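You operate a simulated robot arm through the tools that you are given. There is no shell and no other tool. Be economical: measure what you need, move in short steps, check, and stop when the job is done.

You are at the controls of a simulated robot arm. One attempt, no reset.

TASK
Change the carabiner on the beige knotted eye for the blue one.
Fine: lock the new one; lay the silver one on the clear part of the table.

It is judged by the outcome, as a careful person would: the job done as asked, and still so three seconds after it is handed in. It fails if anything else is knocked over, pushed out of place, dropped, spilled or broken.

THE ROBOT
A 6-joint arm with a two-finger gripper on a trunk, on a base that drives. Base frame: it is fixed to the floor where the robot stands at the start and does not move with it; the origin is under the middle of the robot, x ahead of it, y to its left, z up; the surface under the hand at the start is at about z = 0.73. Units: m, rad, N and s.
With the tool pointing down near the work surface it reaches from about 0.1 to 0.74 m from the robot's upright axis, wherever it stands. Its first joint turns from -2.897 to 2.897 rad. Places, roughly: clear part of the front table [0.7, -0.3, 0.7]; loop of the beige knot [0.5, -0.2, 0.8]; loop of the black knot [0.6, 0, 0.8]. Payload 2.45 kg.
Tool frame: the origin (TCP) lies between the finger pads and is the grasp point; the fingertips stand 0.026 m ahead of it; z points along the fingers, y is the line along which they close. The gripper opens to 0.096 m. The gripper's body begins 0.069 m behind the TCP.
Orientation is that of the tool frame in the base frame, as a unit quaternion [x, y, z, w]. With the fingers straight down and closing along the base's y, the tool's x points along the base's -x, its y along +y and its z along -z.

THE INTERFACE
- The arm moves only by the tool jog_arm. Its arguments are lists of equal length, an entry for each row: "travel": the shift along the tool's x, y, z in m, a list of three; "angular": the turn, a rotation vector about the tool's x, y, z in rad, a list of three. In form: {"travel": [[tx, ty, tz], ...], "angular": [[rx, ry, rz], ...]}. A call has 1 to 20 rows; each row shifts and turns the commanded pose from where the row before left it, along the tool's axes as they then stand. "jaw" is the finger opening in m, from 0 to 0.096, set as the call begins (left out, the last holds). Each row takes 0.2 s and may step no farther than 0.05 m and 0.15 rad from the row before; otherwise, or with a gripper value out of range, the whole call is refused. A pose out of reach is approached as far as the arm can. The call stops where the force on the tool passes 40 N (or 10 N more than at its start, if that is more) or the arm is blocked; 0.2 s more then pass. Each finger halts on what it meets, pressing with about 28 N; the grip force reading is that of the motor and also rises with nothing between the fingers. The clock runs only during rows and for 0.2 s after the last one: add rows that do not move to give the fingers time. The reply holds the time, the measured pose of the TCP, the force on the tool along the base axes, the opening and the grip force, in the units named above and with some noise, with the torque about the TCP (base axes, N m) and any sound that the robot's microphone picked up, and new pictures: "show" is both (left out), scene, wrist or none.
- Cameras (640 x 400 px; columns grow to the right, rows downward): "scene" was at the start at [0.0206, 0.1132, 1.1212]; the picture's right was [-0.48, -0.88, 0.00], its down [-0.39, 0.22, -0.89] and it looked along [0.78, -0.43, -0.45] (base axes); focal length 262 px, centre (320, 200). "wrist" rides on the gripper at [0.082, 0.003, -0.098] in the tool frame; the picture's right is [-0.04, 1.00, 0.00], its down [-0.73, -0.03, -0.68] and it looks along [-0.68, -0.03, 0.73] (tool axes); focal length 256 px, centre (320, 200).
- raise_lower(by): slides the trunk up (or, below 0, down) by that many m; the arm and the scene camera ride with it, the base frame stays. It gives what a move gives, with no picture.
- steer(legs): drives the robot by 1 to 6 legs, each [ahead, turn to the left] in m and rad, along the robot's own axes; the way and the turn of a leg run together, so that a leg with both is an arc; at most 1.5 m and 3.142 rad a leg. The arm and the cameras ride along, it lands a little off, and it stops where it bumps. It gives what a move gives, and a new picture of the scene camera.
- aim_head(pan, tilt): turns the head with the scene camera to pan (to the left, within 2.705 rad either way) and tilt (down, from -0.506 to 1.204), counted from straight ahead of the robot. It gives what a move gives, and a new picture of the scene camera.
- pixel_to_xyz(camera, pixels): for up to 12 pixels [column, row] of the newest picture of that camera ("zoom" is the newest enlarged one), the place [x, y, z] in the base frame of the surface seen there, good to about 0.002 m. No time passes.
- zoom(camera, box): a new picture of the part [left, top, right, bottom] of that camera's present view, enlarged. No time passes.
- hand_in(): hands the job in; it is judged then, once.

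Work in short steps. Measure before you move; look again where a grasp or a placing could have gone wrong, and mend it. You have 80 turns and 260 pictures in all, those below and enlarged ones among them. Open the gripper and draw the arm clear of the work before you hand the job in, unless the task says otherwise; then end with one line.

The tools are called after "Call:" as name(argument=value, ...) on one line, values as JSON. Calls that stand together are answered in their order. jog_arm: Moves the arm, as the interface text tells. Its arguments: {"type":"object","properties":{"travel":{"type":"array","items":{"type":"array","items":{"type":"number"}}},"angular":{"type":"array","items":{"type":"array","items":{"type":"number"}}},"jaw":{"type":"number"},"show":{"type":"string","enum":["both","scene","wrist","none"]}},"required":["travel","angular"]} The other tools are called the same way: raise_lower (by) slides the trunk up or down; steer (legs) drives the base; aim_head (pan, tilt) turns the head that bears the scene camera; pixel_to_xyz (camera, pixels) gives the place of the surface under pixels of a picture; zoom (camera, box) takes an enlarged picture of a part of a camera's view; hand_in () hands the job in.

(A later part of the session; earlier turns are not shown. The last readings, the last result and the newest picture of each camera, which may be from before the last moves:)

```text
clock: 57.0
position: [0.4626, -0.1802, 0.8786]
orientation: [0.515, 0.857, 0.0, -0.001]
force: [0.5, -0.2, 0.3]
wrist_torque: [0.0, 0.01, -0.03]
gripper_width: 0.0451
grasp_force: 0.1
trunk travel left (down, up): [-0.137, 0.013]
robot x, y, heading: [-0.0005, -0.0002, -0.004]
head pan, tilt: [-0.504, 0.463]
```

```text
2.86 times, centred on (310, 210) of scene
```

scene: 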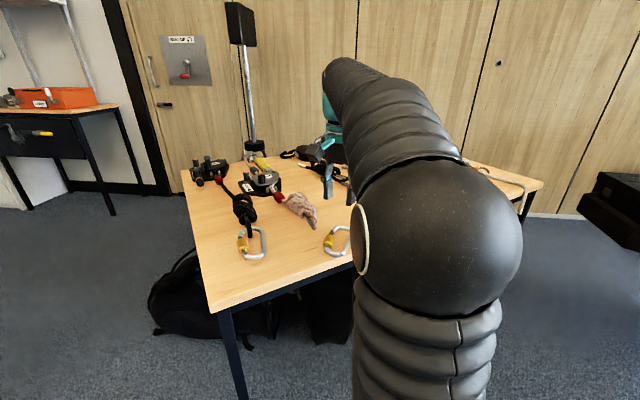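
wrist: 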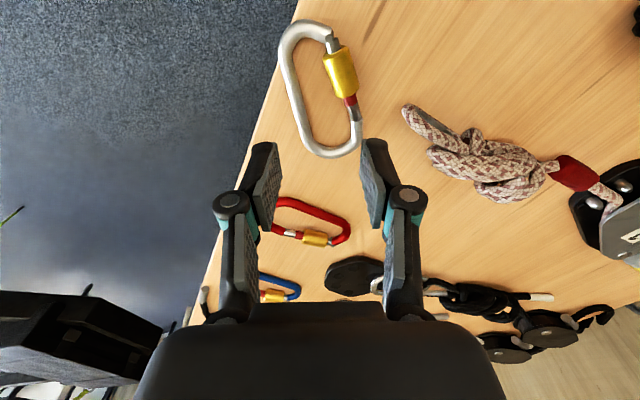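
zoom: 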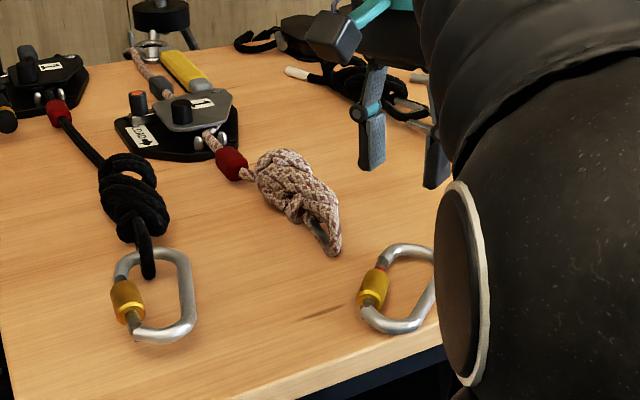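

The carabiner slipped out of the jaws at a low height and now lies on the table near the front edge, gate closed. I measure it and the eye.

Call:
pixel_to_xyz(camera="wrist", pixels=[[288, 60], [300, 25], [330, 30], [340, 75], [350, 110], [330, 152], [303, 120], [315, 85], [408, 110], [440, 135], [300, 300], [460, 220]])

Call:
jog_arm(travel=[[0.03, 0.0, -0.03], [0.03, 0.0, -0.03], [0, 0, 0]], angular=[[0, 0, -0.15], [0, 0, -0.15], [0, 0, -0.15]], show="wrist", jaw=0.08)

```text
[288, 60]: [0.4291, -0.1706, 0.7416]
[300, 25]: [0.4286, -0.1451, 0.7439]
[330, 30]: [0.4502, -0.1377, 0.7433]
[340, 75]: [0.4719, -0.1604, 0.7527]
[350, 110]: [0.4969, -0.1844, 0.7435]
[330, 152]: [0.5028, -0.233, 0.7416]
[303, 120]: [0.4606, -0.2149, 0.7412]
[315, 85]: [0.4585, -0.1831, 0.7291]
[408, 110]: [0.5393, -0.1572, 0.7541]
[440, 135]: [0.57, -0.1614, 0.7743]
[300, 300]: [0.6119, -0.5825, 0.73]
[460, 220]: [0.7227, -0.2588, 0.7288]
```

```text
clock: 57.8
position: [0.4296, -0.1284, 0.9353]
orientation: [0.309, 0.951, 0.0, 0.0]
force: [0.3, 0.1, 0.1]
wrist_torque: [-0.03, 0.01, 0.03]
gripper_width: 0.0798
grasp_force: 0.0
trunk travel left (down, up): [-0.137, 0.013]
robot x, y, heading: [-0.0066, -0.0003, 0.002]
head pan, tilt: [-0.504, 0.463]
```

wrist: 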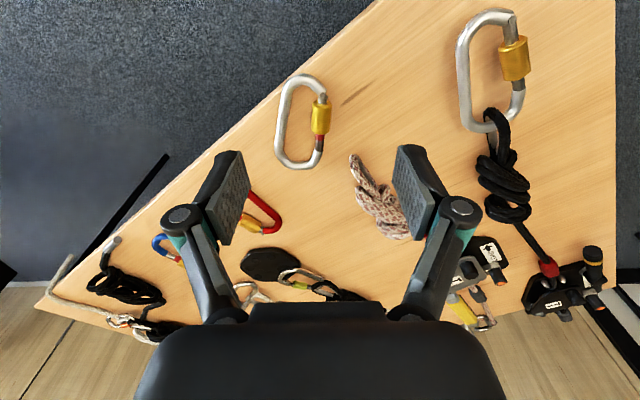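

Silver lies around (0.465,−0.185). I check the clear area near (0.7,−0.3) and neighbours.

Call:
pixel_to_xyz(camera="wrist", pixels=[[260, 250], [290, 262], [310, 272], [330, 285], [350, 295], [340, 240], [370, 260], [400, 240], [270, 225], [330, 215], [320, 260], [380, 290]])

Call:
zoom(camera="wrist", box=[220, 60, 440, 320])

```text
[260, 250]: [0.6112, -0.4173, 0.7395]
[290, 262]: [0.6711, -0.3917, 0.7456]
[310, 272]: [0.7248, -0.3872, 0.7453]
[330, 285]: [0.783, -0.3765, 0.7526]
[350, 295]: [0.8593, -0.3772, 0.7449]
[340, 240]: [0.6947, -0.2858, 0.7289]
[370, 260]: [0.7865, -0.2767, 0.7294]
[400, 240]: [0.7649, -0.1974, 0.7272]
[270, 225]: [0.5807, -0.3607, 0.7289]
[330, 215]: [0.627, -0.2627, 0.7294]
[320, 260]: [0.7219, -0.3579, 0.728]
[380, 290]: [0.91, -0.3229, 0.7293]
```

```text
1.54 times, centred on (330, 190) of wrist
```

zoom: 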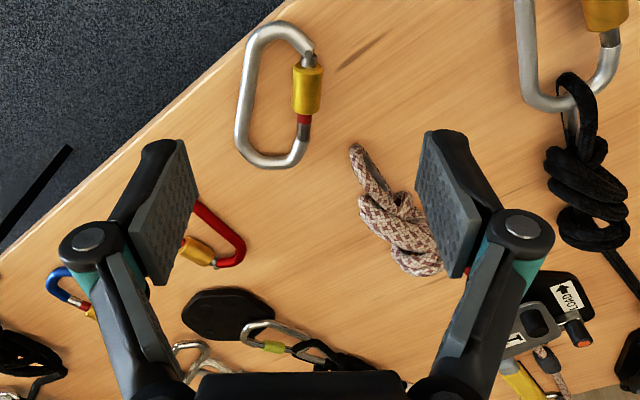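

Around (0.69,−0.28) is bare table. I turn the tool to match the spine (yaw −0.95) and hover over the spine's middle with jaw 0.04.

Call:
jog_arm(travel=[[0, 0, 0], [0, 0, 0], [0, 0, 0], [-0.03, -0.012, 0.03], [-0.033, -0.0127, 0.03], [0, 0, 0.03]], angular=[[0, 0, 0.108], [0, 0, 0.108], [0, 0, 0.109], [0, 0, 0], [0, 0, 0], [0, 0, 0]], jaw=0.04, show="wrist")

Call:
zoom(camera="wrist", box=[220, 40, 420, 260])

Call:
pixel_to_xyz(camera="wrist", pixels=[[305, 80], [307, 100], [310, 120], [312, 140], [320, 100], [340, 85]])

```text
clock: 59.2
position: [0.4435, -0.1944, 0.8472]
orientation: [0.46, 0.888, 0.0, 0.0]
force: [-0.3, 0.7, 0.2]
wrist_torque: [0.01, 0.0, 0.01]
gripper_width: 0.0399
grasp_force: 0.1
trunk travel left (down, up): [-0.137, 0.013]
robot x, y, heading: [0.0031, 0.0001, 0.004]
head pan, tilt: [-0.504, 0.463]
```

wrist: 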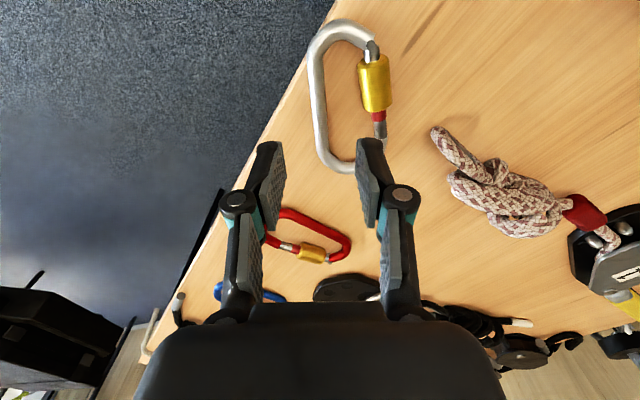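

```text
1.82 times, centred on (320, 150) of wrist
```

zoom: 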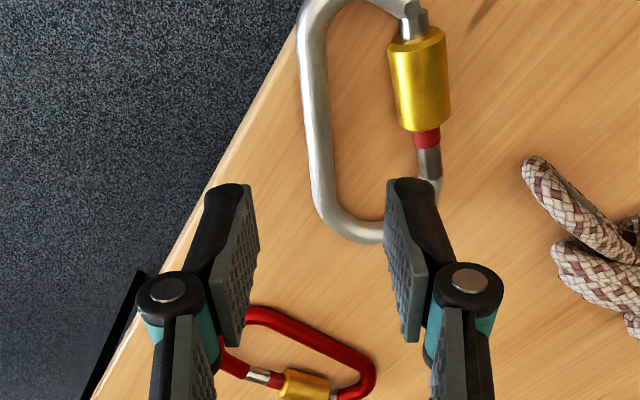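

```text
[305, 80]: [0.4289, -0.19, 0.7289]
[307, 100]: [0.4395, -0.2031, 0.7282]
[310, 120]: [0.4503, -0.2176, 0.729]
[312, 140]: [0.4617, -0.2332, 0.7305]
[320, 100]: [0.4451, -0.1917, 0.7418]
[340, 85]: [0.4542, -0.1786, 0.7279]
```

Spine is centred under the jaws at (318,100). I fine-tune the yaw, descend to z≈0.756 and close on the spine.

Call:
jog_arm(travel=[[0, 0.0015, 0.03], [0, 0, 0.03], [0, 0, 0.02], [0, 0, 0.011]], angular=[[0, 0, -0.08], [0, 0, 0], [0, 0, 0], [0, 0, 0]], jaw=0.034, show="none")

Call:
jog_arm(travel=[[0, 0, 0], [0, 0, 0]], angular=[[0, 0, 0], [0, 0, 0]], jaw=0.0, show="wrist")

Call:
zoom(camera="wrist", box=[220, 60, 420, 280])

```text
clock: 60.2
position: [0.4468, -0.1948, 0.7551]
orientation: [0.425, 0.905, -0.001, 0.0]
force: [-1.3, 0.4, 7.2]
wrist_torque: [0.07, 0.07, 0.04]
gripper_width: 0.0342
grasp_force: 0.0
trunk travel left (down, up): [-0.137, 0.013]
robot x, y, heading: [0.0045, 0.0032, 0.002]
head pan, tilt: [-0.504, 0.463]
```

```text
clock: 60.8
position: [0.4475, -0.1947, 0.7564]
orientation: [0.424, 0.906, -0.001, 0.001]
force: [-0.1, -0.6, 12.9]
wrist_torque: [-0.13, -0.01, 0.07]
gripper_width: 0.0113
grasp_force: 23.4
trunk travel left (down, up): [-0.137, 0.013]
robot x, y, heading: [0.0014, -0.0013, 0.002]
head pan, tilt: [-0.504, 0.463]
```

wrist: 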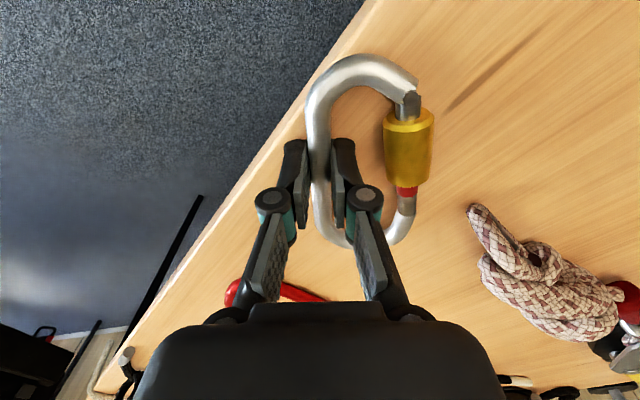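

```text
1.82 times, centred on (320, 170) of wrist
```

zoom: 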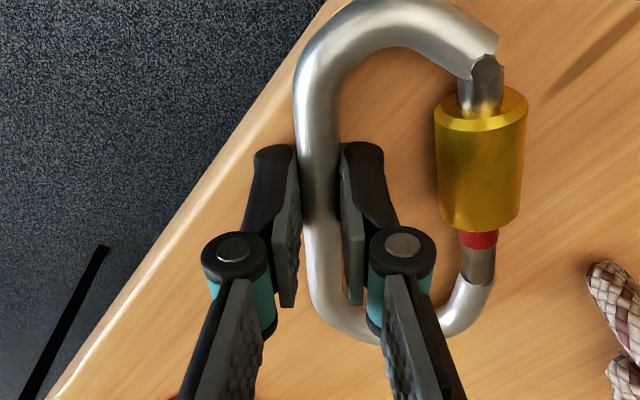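

Gripped at 0.0113. I lift 10 cm and check it is held.

Call:
jog_arm(travel=[[0, 0, -0.02], [0, 0, -0.04], [0, 0, -0.04], [0, 0, 0]], angular=[[0, 0, 0], [0, 0, 0], [0, 0, 0], [0, 0, 0]], show="wrist")

```text
clock: 61.8
position: [0.4451, -0.1938, 0.8578]
orientation: [0.424, 0.906, -0.001, 0.001]
force: [0.6, 0.0, -0.7]
wrist_torque: [0.01, 0.03, 0.0]
gripper_width: 0.0111
grasp_force: 23.5
trunk travel left (down, up): [-0.137, 0.013]
robot x, y, heading: [-0.0026, 0.0022, -0.001]
head pan, tilt: [-0.504, 0.463]
```

wrist: 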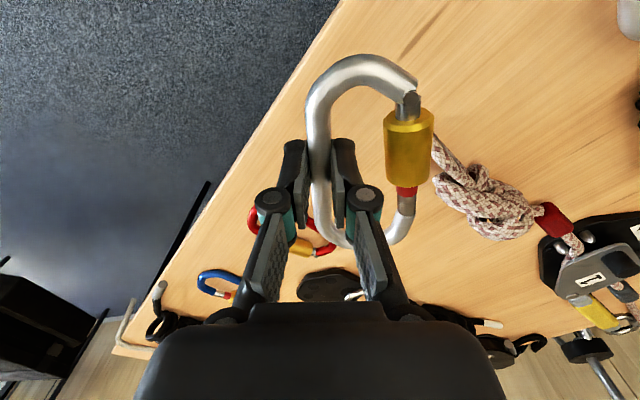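

Held firmly. I turn back to yaw 0 and carry it over the clear area.

Call:
jog_arm(travel=[[0, 0, 0], [0, 0, 0], [0, 0, 0], [0, 0, 0], [0, 0, 0], [0, 0, 0], [-0.043, -0.02, 0], [-0.043, -0.02, 0], [-0.043, -0.02, 0], [-0.043, -0.02, 0], [-0.043, -0.02, 0], [0, 0, 0]], angular=[[0, 0, -0.146], [0, 0, -0.146], [0, 0, -0.146], [0, 0, -0.146], [0, 0, -0.146], [0, 0, -0.146], [0, 0, 0], [0, 0, 0], [0, 0, 0], [0, 0, 0], [0, 0, 0], [0, 0, 0]])

```text
clock: 64.4
position: [0.6483, -0.2861, 0.8446]
orientation: [0.0, 1.0, -0.001, 0.0]
force: [0.7, 0.0, -0.8]
wrist_torque: [-0.02, 0.01, 0.0]
gripper_width: 0.0112
grasp_force: 23.5
out of reach, approached as far as the arm can: row 11
trunk travel left (down, up): [-0.137, 0.013]
robot x, y, heading: [-0.0001, 0.0024, 0.002]
head pan, tilt: [-0.504, 0.463]
```

scene: 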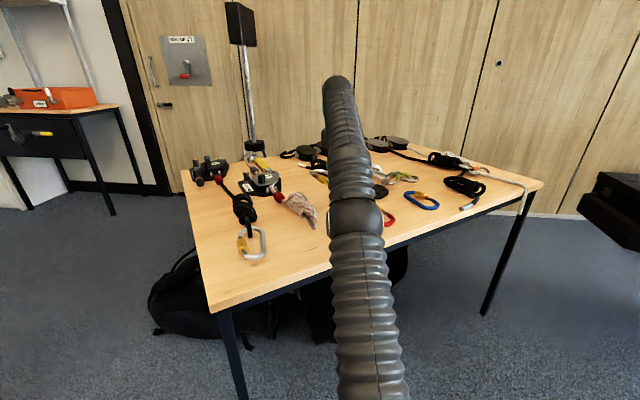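
wrist: 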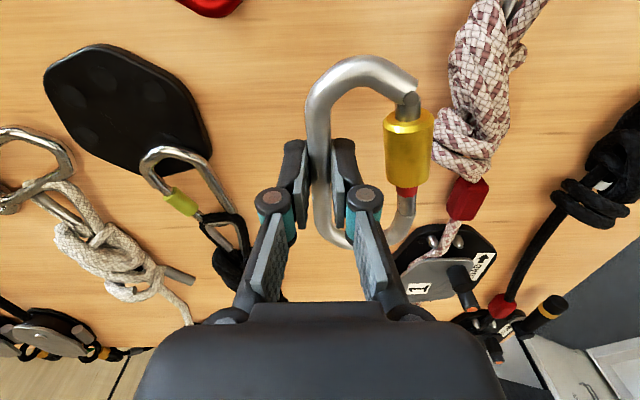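

Slightly out of reach at that spot but this place is clear too (disc to the left, knot y≈−0.19 to the right). I pull back 2 cm and lower to table height.

Call:
jog_arm(travel=[[0.02, 0, 0.02], [0, 0, 0.03], [0, 0, 0.03], [0, 0, 0.015]], angular=[[0, 0, 0], [0, 0, 0], [0, 0, 0], [0, 0, 0]], show="wrist")

```text
clock: 65.4
position: [0.628, -0.2875, 0.7558]
orientation: [0.0, 1.0, -0.002, 0.005]
force: [7.8, -2.9, 31.5]
wrist_torque: [0.14, 0.27, 0.0]
gripper_width: 0.0112
grasp_force: 24.4
trunk travel left (down, up): [-0.137, 0.013]
robot x, y, heading: [-0.0018, -0.0013, -0.003]
head pan, tilt: [-0.504, 0.463]
```

wrist: 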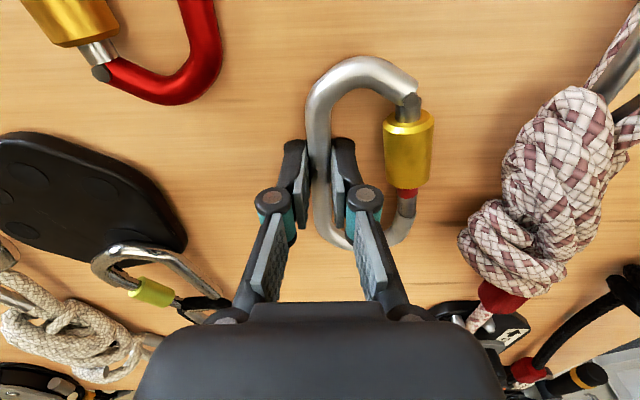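

It is on the table (31 N). I ease up 2 mm, open to 0.034 and lift clear.

Call:
jog_arm(travel=[[0, 0, -0.0025], [0, 0, 0]], angular=[[0, 0, 0], [0, 0, 0]], show="none")

Call:
jog_arm(travel=[[0, 0, 0], [0, 0, 0], [0, 0, -0.03], [0, 0, -0.04], [0.02, 0, -0.04], [0.04, 0, 0]], angular=[[0, 0, 0], [0, 0, 0], [0, 0, 0], [0, 0, 0], [0, 0, 0], [0, 0, 0]], jaw=0.036)

```text
clock: 66.0
position: [0.6289, -0.2875, 0.7565]
orientation: [0.001, 1.0, -0.003, 0.004]
force: [-3.9, 2.9, 12.2]
wrist_torque: [0.13, 0.27, -0.03]
gripper_width: 0.0113
grasp_force: 24.6
trunk travel left (down, up): [-0.137, 0.013]
robot x, y, heading: [-0.0011, 0.0005, 0.001]
head pan, tilt: [-0.504, 0.463]
stopped in row 2: the force on the tool passed its limit at 44 N (the readings are from after the stop); the commanded pose is now the measured one
```

```text
clock: 67.4
position: [0.5686, -0.2871, 0.8616]
orientation: [0.0, 1.0, -0.002, 0.003]
force: [0.9, -0.9, -1.3]
wrist_torque: [0.04, 0.08, 0.01]
gripper_width: 0.036
grasp_force: 0.0
trunk travel left (down, up): [-0.137, 0.013]
robot x, y, heading: [0.0029, 0.0002, 0.001]
head pan, tilt: [-0.504, 0.463]
```

scene: 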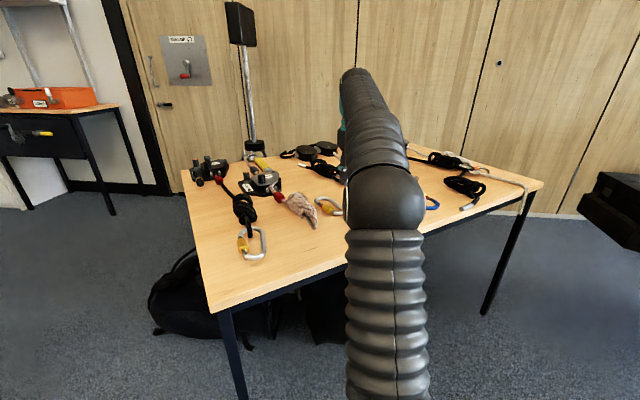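
wrist: 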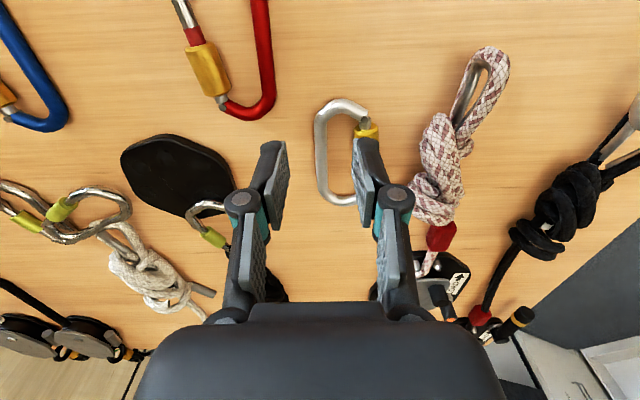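

Silver lies flat in the clear area and the eye is free. Now the blue one: I go to a viewing pose near it (r kept inside reach), yawed about +0.37 to match.

Call:
jog_arm(travel=[[0.016, -0.04, 0], [0.016, -0.04, 0], [0.016, -0.04, 0], [0.016, -0.04, 0], [0.015, -0.043, 0], [0, 0, 0.03], [0, 0, 0]], angular=[[0, 0, -0.09], [0, 0, -0.09], [0, 0, -0.09], [0, 0, -0.1], [0, 0, 0], [0, 0, 0], [0, 0, 0]])

Call:
zoom(camera="scene", box=[220, 160, 360, 260])

```text
clock: 69.0
position: [0.5093, -0.4814, 0.8128]
orientation: [-0.184, 0.983, -0.002, 0.002]
force: [-0.3, -0.8, 1.6]
wrist_torque: [0.02, 0.0, -0.01]
gripper_width: 0.0359
grasp_force: 0.1
out of reach, approached as far as the arm can: row 4, 5
trunk travel left (down, up): [-0.137, 0.013]
robot x, y, heading: [0.0013, -0.0012, 0.001]
head pan, tilt: [-0.504, 0.463]
```

scene: 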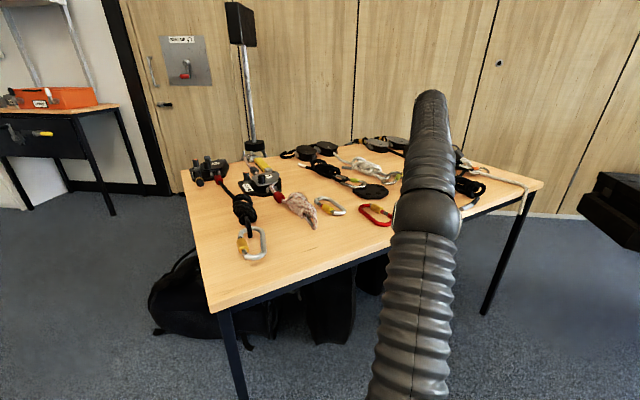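
wrist: 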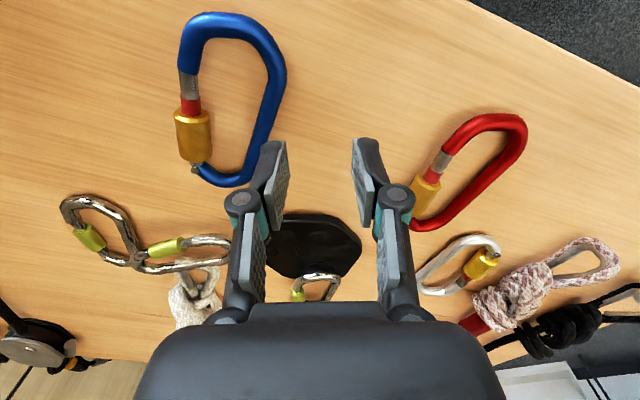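

```text
4.00 times, centred on (290, 210) of scene
```

zoom: 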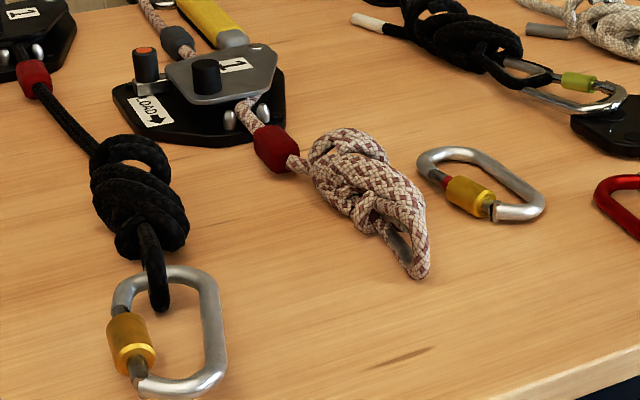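

Call:
pixel_to_xyz(camera="wrist", pixels=[[282, 70], [274, 100], [262, 135], [250, 165], [190, 75], [191, 105], [193, 130], [197, 160], [197, 170], [225, 20], [225, 180], [583, 75]])

Call:
zoom(camera="wrist", box=[150, 0, 310, 200])

Call:
pixel_to_xyz(camera="scene", pixels=[[324, 227], [322, 219], [314, 213], [311, 205], [304, 203], [322, 225]])

```text
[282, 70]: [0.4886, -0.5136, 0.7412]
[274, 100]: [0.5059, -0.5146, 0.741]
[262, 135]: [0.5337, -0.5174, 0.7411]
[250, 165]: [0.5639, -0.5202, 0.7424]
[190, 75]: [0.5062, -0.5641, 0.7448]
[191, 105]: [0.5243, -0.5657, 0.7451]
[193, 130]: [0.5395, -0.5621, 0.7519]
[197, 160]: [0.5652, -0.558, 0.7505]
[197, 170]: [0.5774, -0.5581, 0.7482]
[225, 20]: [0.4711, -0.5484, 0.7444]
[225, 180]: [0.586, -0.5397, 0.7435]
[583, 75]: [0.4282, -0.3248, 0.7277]
```

```text
2.00 times, centred on (230, 100) of wrist
```

zoom: 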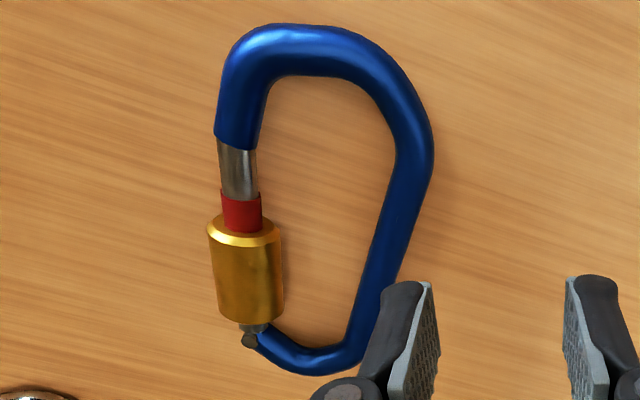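

```text
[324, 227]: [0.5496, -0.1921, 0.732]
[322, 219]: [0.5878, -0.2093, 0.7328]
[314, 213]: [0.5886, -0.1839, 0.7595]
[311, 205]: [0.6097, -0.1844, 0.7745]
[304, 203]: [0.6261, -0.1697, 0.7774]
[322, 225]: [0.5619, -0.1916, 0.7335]
```

Blue's spine runs along x at y≈−0.515 (from x 0.489 to 0.564), gate on the −y side, nose at x≈0.503, hinge 0.578. I align yaw −0.08 over the spine at x≈0.505 (within reach).

Call:
jog_arm(travel=[[0, 0, 0], [0, 0, 0], [0, 0, 0], [0.0013, -0.0338, 0], [0, 0, 0.015]], angular=[[0, 0, 0.15], [0, 0, 0.15], [0, 0, 0.15], [0, 0, 0], [0, 0, 0]], show="wrist")

Call:
zoom(camera="wrist", box=[220, 40, 420, 260])

```text
clock: 70.2
position: [0.5083, -0.5037, 0.8]
orientation: [0.041, 0.999, -0.002, 0.003]
force: [-0.2, -0.1, -0.1]
wrist_torque: [-0.03, 0.03, 0.01]
gripper_width: 0.0361
grasp_force: 0.1
out of reach, approached as far as the arm can: row 4
trunk travel left (down, up): [-0.137, 0.013]
robot x, y, heading: [-0.0001, 0.0007, 0.001]
head pan, tilt: [-0.504, 0.463]
```

wrist: 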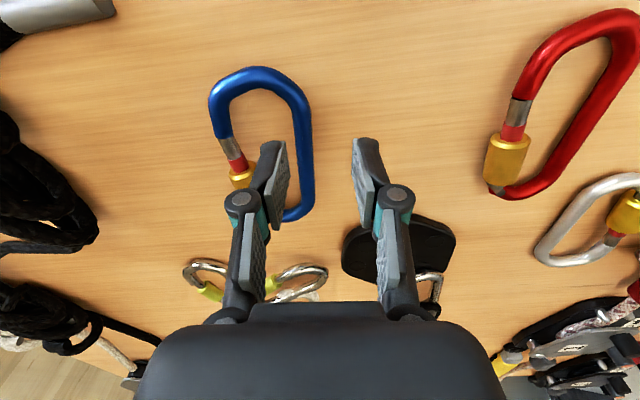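

```text
1.82 times, centred on (320, 150) of wrist
```

zoom: 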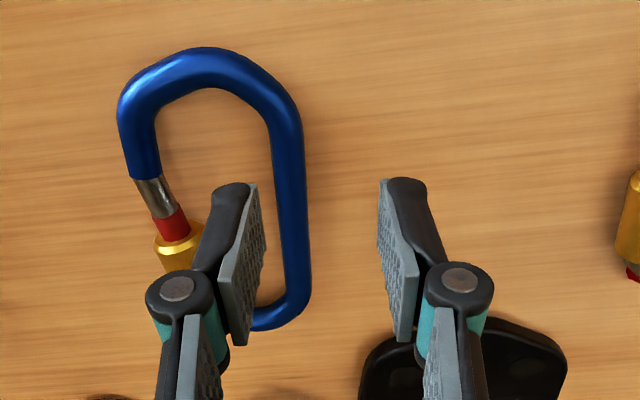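

The jaws straddle the spine though y is 11 mm short of the command at this height. I descend 30 mm where the reach grows and re-check.

Call:
jog_arm(travel=[[0, 0, 0.015], [0, 0, 0.01], [0, 0, 0]], angular=[[0, 0, 0], [0, 0, 0], [0, 0, 0]], show="wrist")

Call:
zoom(camera="wrist", box=[220, 40, 420, 260])

```text
clock: 71.0
position: [0.5076, -0.5046, 0.7751]
orientation: [0.04, 0.999, -0.002, 0.003]
force: [-1.0, 0.4, -0.7]
wrist_torque: [-0.03, 0.0, -0.03]
gripper_width: 0.0361
grasp_force: 0.1
trunk travel left (down, up): [-0.137, 0.013]
robot x, y, heading: [-0.0, -0.0005, -0.0]
head pan, tilt: [-0.504, 0.463]
```

wrist: 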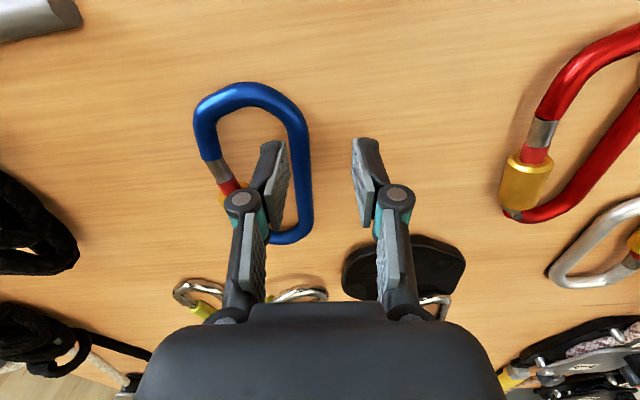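

```text
1.82 times, centred on (320, 150) of wrist
```

zoom: 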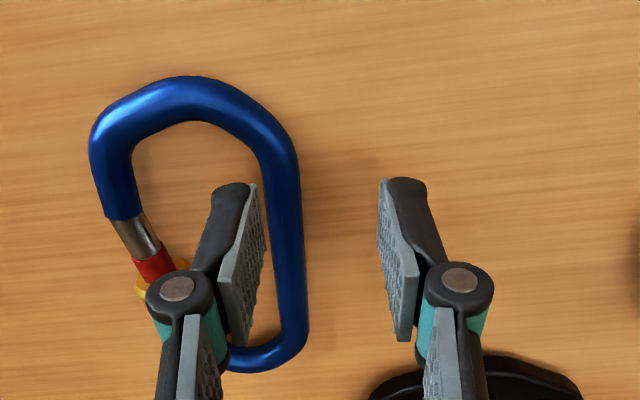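

I shift 11 mm toward −y to centre on the spine and descend to 0.756, then close.

Call:
jog_arm(travel=[[0, -0.011, 0], [0, 0, 0.01], [0, 0, 0.009], [0, 0, 0]], angular=[[0, 0, 0], [0, 0, 0], [0, 0, 0], [0, 0, 0]], show="none")

Call:
jog_arm(travel=[[0, 0, 0], [0, 0, 0]], angular=[[0, 0, 0], [0, 0, 0]], jaw=0.0, show="wrist")

Call:
zoom(camera="wrist", box=[220, 40, 420, 260])

```text
clock: 72.0
position: [0.5077, -0.5135, 0.7561]
orientation: [0.04, 0.999, -0.002, 0.003]
force: [-0.2, 0.3, -0.4]
wrist_torque: [0.02, 0.0, 0.0]
gripper_width: 0.0359
grasp_force: 0.1
trunk travel left (down, up): [-0.137, 0.013]
robot x, y, heading: [-0.0011, -0.0023, 0.001]
head pan, tilt: [-0.504, 0.463]
```

```text
clock: 72.6
position: [0.5076, -0.5131, 0.7567]
orientation: [0.039, 0.999, -0.002, 0.004]
force: [0.2, 0.8, 1.0]
wrist_torque: [0.0, 0.04, -0.05]
gripper_width: 0.0114
grasp_force: 24.3
trunk travel left (down, up): [-0.137, 0.013]
robot x, y, heading: [-0.0003, 0.0, -0.003]
head pan, tilt: [-0.504, 0.463]
```

wrist: 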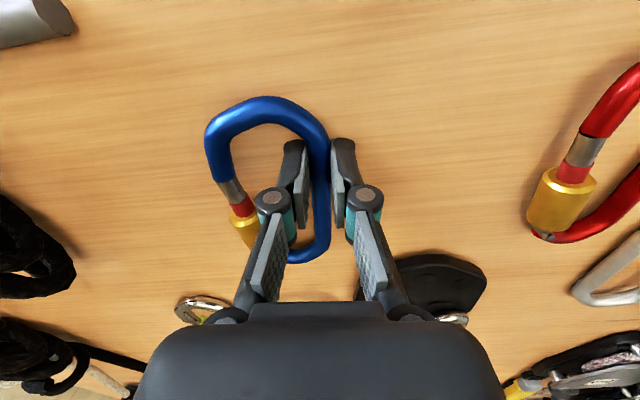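

```text
1.82 times, centred on (320, 150) of wrist
```

zoom: 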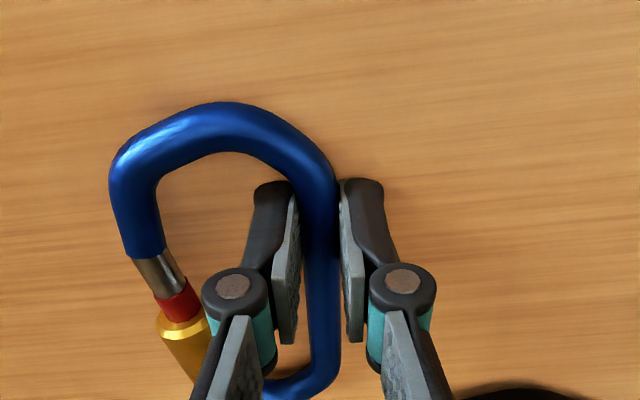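

Firm on the spine (0.0114). I lift, pull in, and carry it toward the eye, upright at first for a good look at the eye.

Call:
jog_arm(travel=[[0, 0, -0.03], [0.01, 0.01, -0.04], [0.02, 0.03, -0.03], [0.02, 0.04, -0.02], [0.02, 0.04, -0.01], [0.015, 0.045, 0], [0.01, 0.045, 0], [0, 0.04, 0], [0, 0.035, 0], [0, 0, 0]], angular=[[0, 0, 0], [0, 0, 0], [0, 0, 0], [0, 0, 0], [0, 0, 0], [0, 0, 0], [0, 0, 0], [0, 0, 0], [0, 0, 0], [0, 0, 0]])

Call:
zoom(camera="scene", box=[220, 160, 360, 260])

Call:
zoom(camera="wrist", box=[200, 60, 440, 300])

```text
clock: 74.8
position: [0.4343, -0.2199, 0.8839]
orientation: [0.04, 0.999, -0.001, 0.003]
force: [-0.2, 0.4, -0.6]
wrist_torque: [0.02, -0.02, 0.01]
gripper_width: 0.0113
grasp_force: 23.9
trunk travel left (down, up): [-0.137, 0.013]
robot x, y, heading: [-0.0014, -0.0018, 0.001]
head pan, tilt: [-0.504, 0.463]
```

scene: 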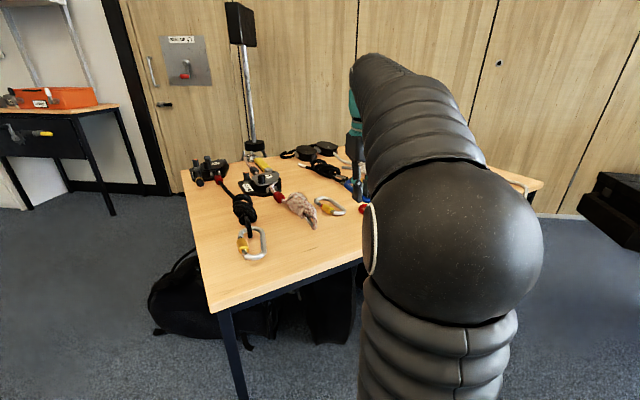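
wrist: 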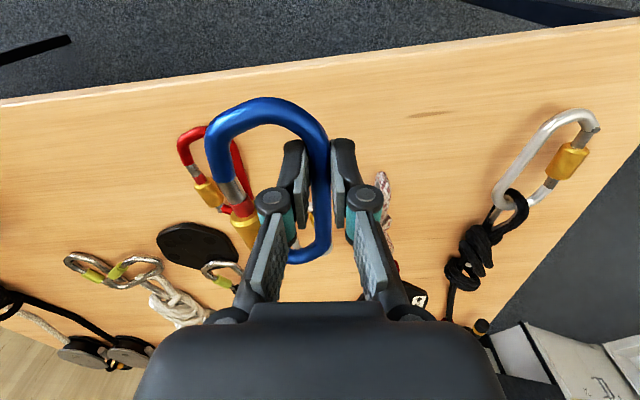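

```text
4.00 times, centred on (290, 210) of scene
```

zoom: 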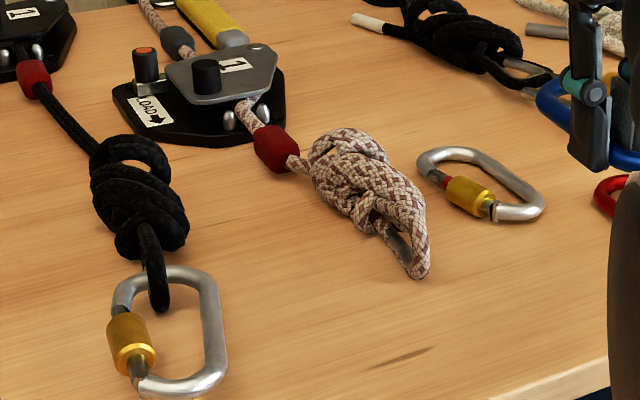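

```text
1.67 times, centred on (320, 180) of wrist
```

zoom: 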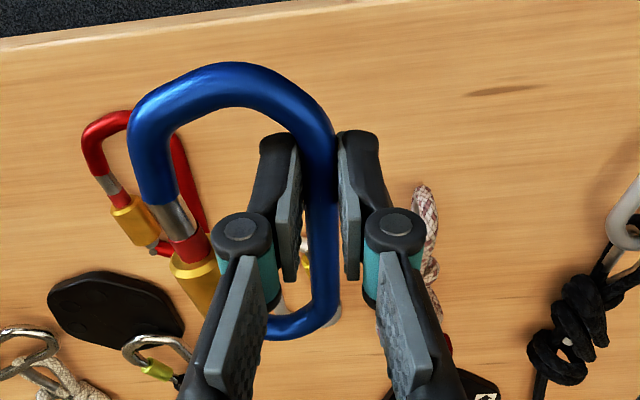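

I rotate blue counter-clockwise so its gate faces +x (yaw ≈1.4), staying high, and look at the eye.

Call:
jog_arm(travel=[[0.002, 0, 0], [0.002, 0, 0], [0.002, 0, 0], [0.002, 0, 0], [0.002, 0, 0], [0, 0, 0], [0, 0, 0], [0, 0, 0], [0, 0, 0], [0, 0, 0], [0, 0, 0]], angular=[[0, 0, -0.148], [0, 0, -0.148], [0, 0, -0.148], [0, 0, -0.148], [0, 0, -0.148], [0, 0, -0.148], [0, 0, -0.148], [0, 0, -0.148], [0, 0, -0.148], [0, 0, -0.148], [0, 0, 0]])

Call:
zoom(camera="wrist", box=[60, 60, 360, 300])

```text
clock: 77.2
position: [0.4242, -0.2243, 0.8847]
orientation: [-0.645, 0.764, -0.004, 0.002]
force: [0.2, -0.4, -0.5]
wrist_torque: [-0.05, 0.04, -0.02]
gripper_width: 0.0111
grasp_force: 23.0
trunk travel left (down, up): [-0.137, 0.013]
robot x, y, heading: [-0.0008, 0.0011, 0.0]
head pan, tilt: [-0.504, 0.463]
```

scene: 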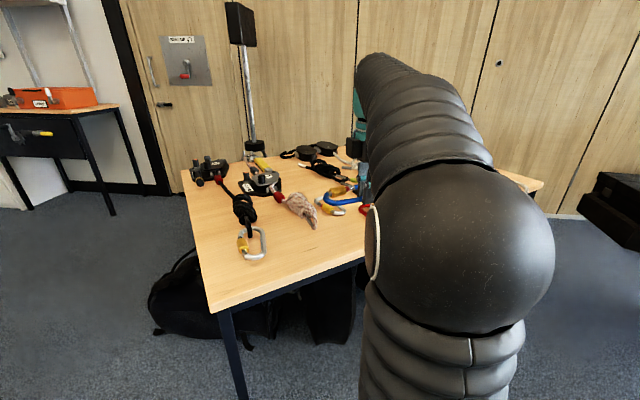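
wrist: 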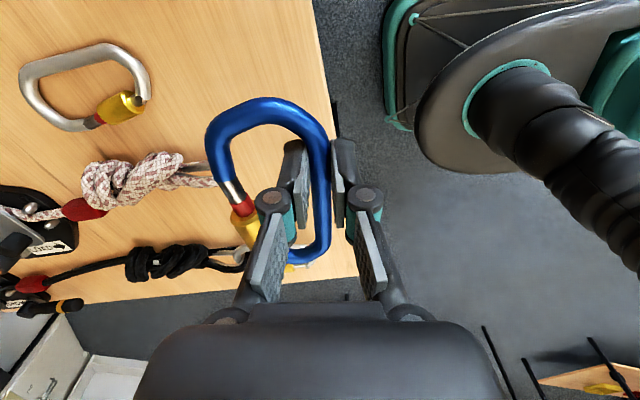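

```text
1.67 times, centred on (210, 180) of wrist
```

zoom: 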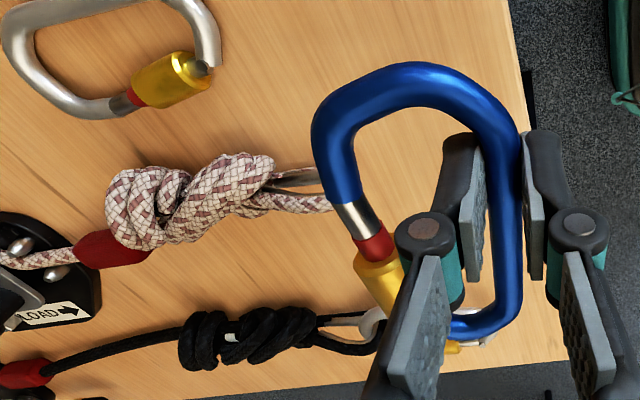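

The eye is half hidden behind blue's nose; I back off 5 cm to see the crown and measure it.

Call:
jog_arm(travel=[[0, 0.035, 0], [0.02, 0.03, 0.01], [0, 0, 0]], angular=[[0, 0, 0], [0, 0, 0], [0, 0, 0]], show="wrist")

Call:
zoom(camera="wrist", box=[40, 100, 280, 300])

```text
clock: 78.0
position: [0.3586, -0.2328, 0.8724]
orientation: [-0.645, 0.765, -0.004, 0.002]
force: [-0.5, 0.7, -1.1]
wrist_torque: [-0.03, 0.01, 0.01]
gripper_width: 0.0112
grasp_force: 23.8
trunk travel left (down, up): [-0.137, 0.013]
robot x, y, heading: [-0.0021, 0.0006, 0.001]
head pan, tilt: [-0.504, 0.463]
```

wrist: 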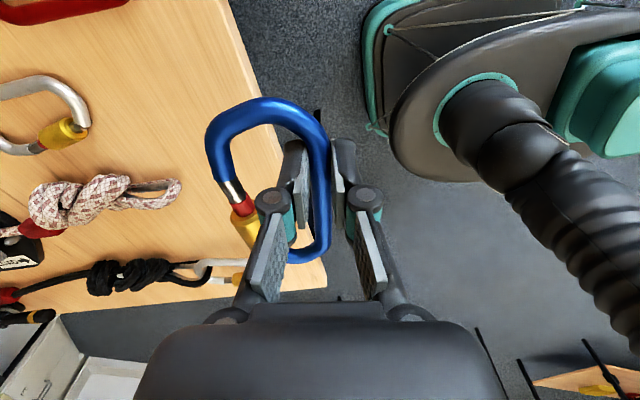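

```text
2.00 times, centred on (160, 200) of wrist
```

zoom: 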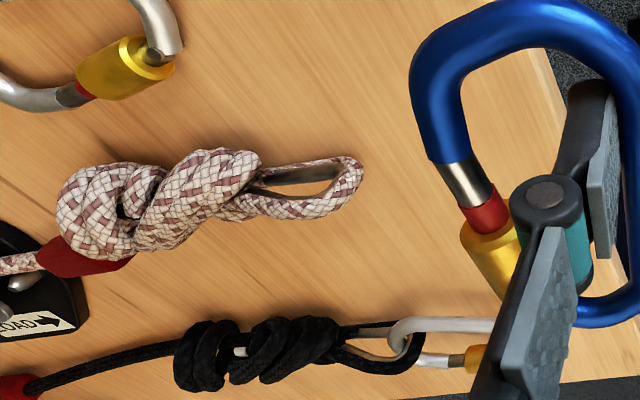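

Call:
pixel_to_xyz(camera="zoom", pixels=[[355, 165], [358, 178], [350, 190], [335, 208], [310, 208], [280, 205], [320, 160], [280, 166], [300, 185], [240, 200], [235, 165], [345, 162]])

```text
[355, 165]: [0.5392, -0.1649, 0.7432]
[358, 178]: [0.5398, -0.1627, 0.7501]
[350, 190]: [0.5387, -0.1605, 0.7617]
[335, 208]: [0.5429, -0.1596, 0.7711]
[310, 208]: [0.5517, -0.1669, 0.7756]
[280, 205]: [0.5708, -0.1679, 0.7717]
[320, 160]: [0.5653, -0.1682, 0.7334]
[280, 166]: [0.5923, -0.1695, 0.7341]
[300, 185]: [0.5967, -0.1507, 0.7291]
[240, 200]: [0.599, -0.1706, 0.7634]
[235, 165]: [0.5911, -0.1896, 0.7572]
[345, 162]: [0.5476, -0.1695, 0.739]
```

The eye stands upright at y≈−0.164: crown centre (0.5445,−0.164,0.754), hole z 0.743–0.764, as at first. I measure blue's nose and gate in the hand.

Call:
pixel_to_xyz(camera="zoom", pixels=[[430, 130], [447, 160], [463, 183], [487, 213], [490, 240], [425, 80]])

```text
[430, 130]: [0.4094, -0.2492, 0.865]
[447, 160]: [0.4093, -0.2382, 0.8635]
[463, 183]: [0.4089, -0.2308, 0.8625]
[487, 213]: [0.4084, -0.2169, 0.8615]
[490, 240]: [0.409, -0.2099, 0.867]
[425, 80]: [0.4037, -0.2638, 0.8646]
```

Gate line sits 0.050 ahead of the TCP, nose tip at −0.005 in y, carabiner plane ≈0.0155 below the TCP. I stage with the gate 15 mm before the crown: TCP (0.4675,−0.167,0.770).

Call:
jog_arm(travel=[[-0.0277, -0.0321, 0], [-0.0277, -0.0321, 0], [-0.0278, -0.0322, 0], [0, 0, 0.035], [0, 0, 0.035], [0, 0, 0.0324], [0, 0, 0]], angular=[[0, 0, 0], [0, 0, 0], [0, 0, 0], [0, 0, 0], [0, 0, 0], [0, 0, 0], [0, 0, 0]])

Call:
zoom(camera="wrist", box=[140, 80, 340, 280])

Call:
zoom(camera="scene", box=[250, 170, 370, 260])

```text
clock: 79.6
position: [0.4679, -0.1681, 0.7722]
orientation: [-0.645, 0.764, -0.003, 0.001]
force: [-0.5, -0.6, -0.8]
wrist_torque: [-0.04, 0.02, -0.01]
gripper_width: 0.0111
grasp_force: 23.9
trunk travel left (down, up): [-0.137, 0.013]
robot x, y, heading: [0.0018, 0.002, 0.001]
head pan, tilt: [-0.504, 0.463]
```

scene: 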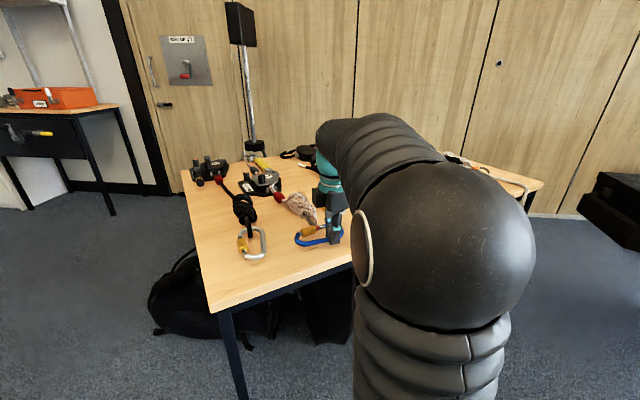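
wrist: 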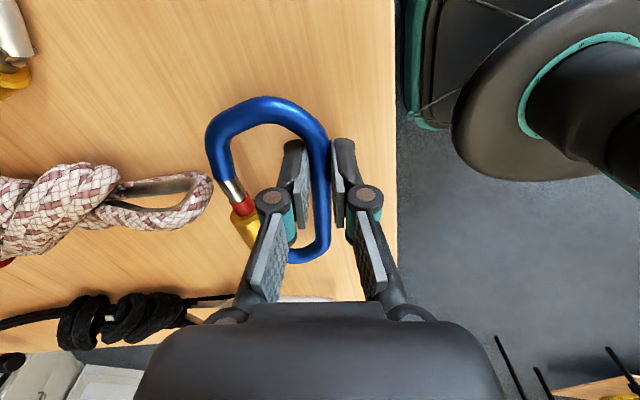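

```text
2.00 times, centred on (240, 180) of wrist
```

zoom: 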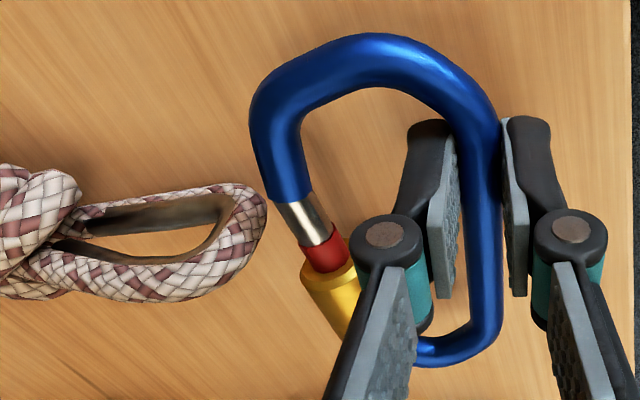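

```text
4.44 times, centred on (310, 215) of scene
```

zoom: 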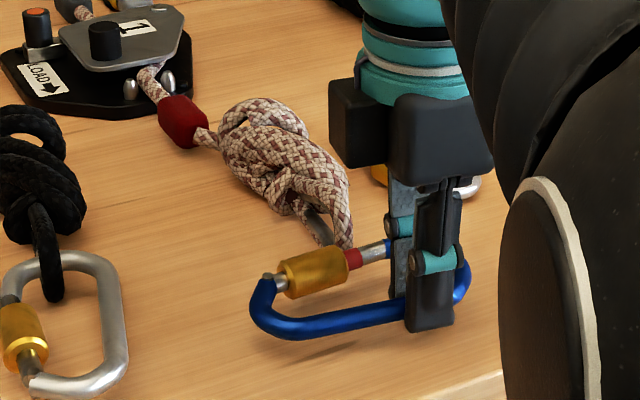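

Crown (row ≈222 zoomed) lines up with the gate's bare metal tip. I push +x 25 mm in small steps.

Call:
jog_arm(travel=[[-0.0017, -0.0099, 0], [-0.0008, -0.0049, 0], [-0.0008, -0.0049, 0], [-0.0008, -0.0049, 0]], angular=[[0, 0, 0], [0, 0, 0], [0, 0, 0], [0, 0, 0]], show="wrist")

Call:
zoom(camera="wrist", box=[140, 80, 340, 280])

```text
clock: 80.6
position: [0.4923, -0.166, 0.7734]
orientation: [-0.645, 0.764, -0.003, 0.001]
force: [-0.4, -0.5, -1.5]
wrist_torque: [0.03, 0.0, -0.02]
gripper_width: 0.0115
grasp_force: 24.2
trunk travel left (down, up): [-0.137, 0.013]
robot x, y, heading: [-0.0022, -0.0017, 0.0]
head pan, tilt: [-0.504, 0.463]
```

wrist: 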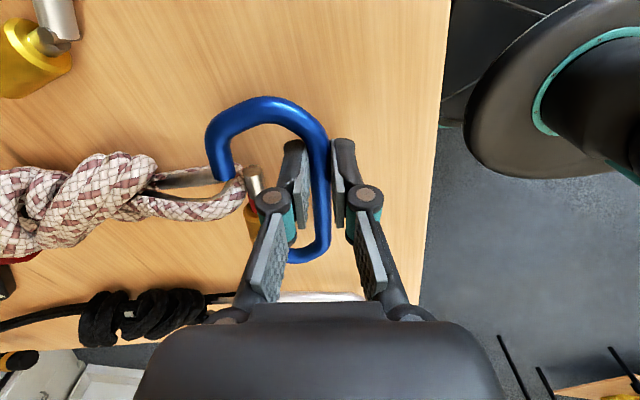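

```text
2.00 times, centred on (240, 180) of wrist
```

zoom: 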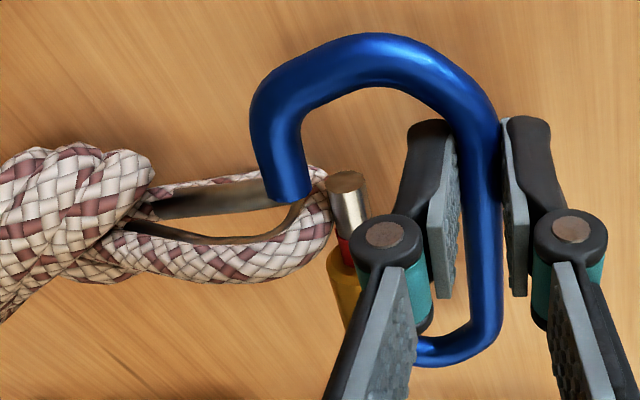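

The gate is pushed in and the nose is over the eye's hole. I push 7 mm more, then move +y 22 mm so the eye slides behind the nose.

Call:
jog_arm(travel=[[-0.0012, -0.0069, 0], [-0.0055, 0.0009, 0], [-0.0055, 0.0009, 0], [-0.0055, 0.0009, 0], [-0.0055, 0.0009, 0]], angular=[[0, 0, 0], [0, 0, 0], [0, 0, 0], [0, 0, 0], [0, 0, 0]], show="wrist")

Call:
zoom(camera="wrist", box=[140, 80, 340, 280])

```text
clock: 81.9
position: [0.5011, -0.1513, 0.7742]
orientation: [-0.642, 0.767, -0.01, 0.003]
force: [13.0, -20.6, 0.9]
wrist_torque: [-0.47, -0.28, -0.72]
gripper_width: 0.0147
grasp_force: 24.1
trunk travel left (down, up): [-0.137, 0.013]
robot x, y, heading: [-0.0002, 0.0026, -0.009]
head pan, tilt: [-0.504, 0.463]
stopped in row 5: the force on the tool passed its limit at 44 N (the readings are from after the stop); the commanded pose is now the measured one
```

wrist: 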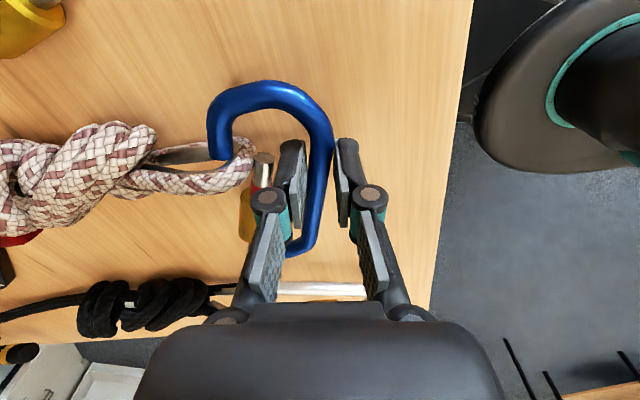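

```text
2.00 times, centred on (240, 180) of wrist
```

zoom: 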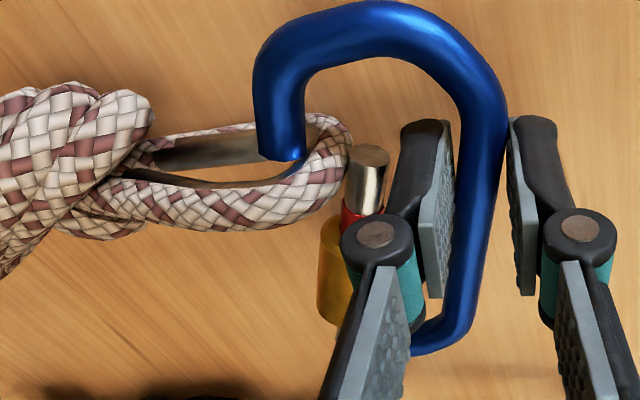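

It wedged: the gate is stopped by my inner finger, so the gap (~9 mm) is too narrow for the rope. I back out the way I came and will regrip nearer the hinge so the gate can swing freely.

Call:
jog_arm(travel=[[0.005, -0.0008, 0], [0.005, -0.0008, 0], [0.005, -0.0008, 0], [0.0014, 0.0082, 0], [0.0017, 0.0099, 0], [0.0034, 0.0197, 0]], angular=[[0, 0, 0], [0, 0, 0], [0, 0, 0], [0, 0, 0], [0, 0, 0], [0, 0, 0]])

Call:
zoom(camera="wrist", box=[140, 80, 380, 280])

Call:
zoom(camera="scene", box=[250, 170, 370, 260])

```text
clock: 83.3
position: [0.4617, -0.1624, 0.772]
orientation: [-0.643, 0.766, -0.007, 0.003]
force: [0.4, 0.5, -1.4]
wrist_torque: [-0.01, 0.06, -0.03]
gripper_width: 0.0111
grasp_force: 24.4
trunk travel left (down, up): [-0.137, 0.013]
robot x, y, heading: [-0.0001, -0.0006, -0.0]
head pan, tilt: [-0.504, 0.463]
```

scene: 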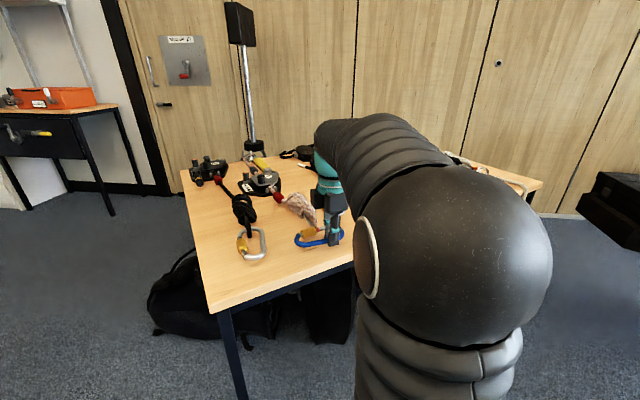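
wrist: 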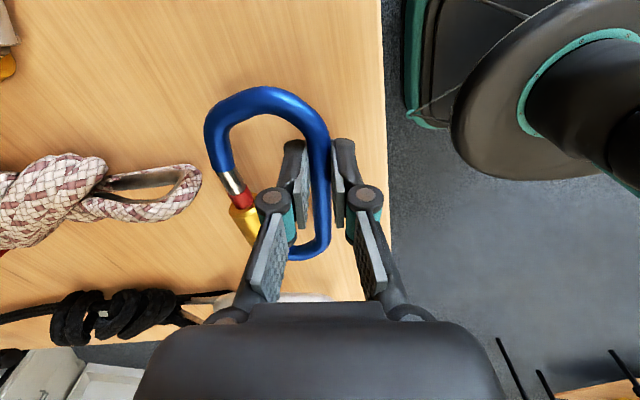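

```text
2.00 times, centred on (260, 180) of wrist
```

zoom: 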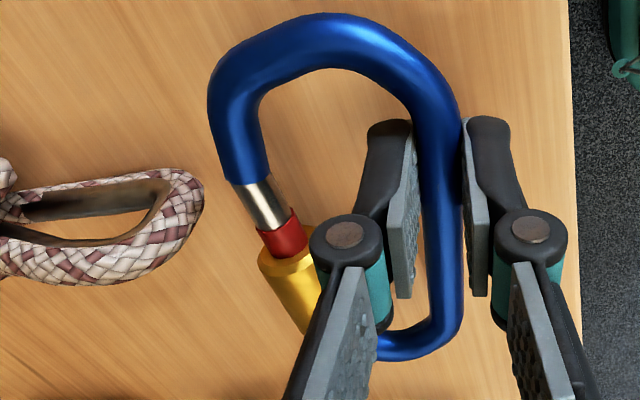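

```text
4.44 times, centred on (310, 215) of scene
```

zoom: 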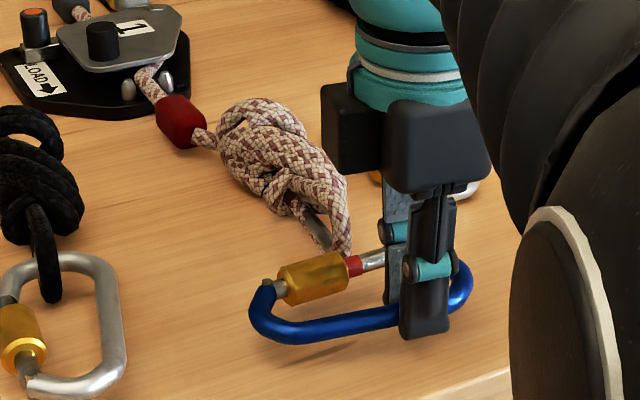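

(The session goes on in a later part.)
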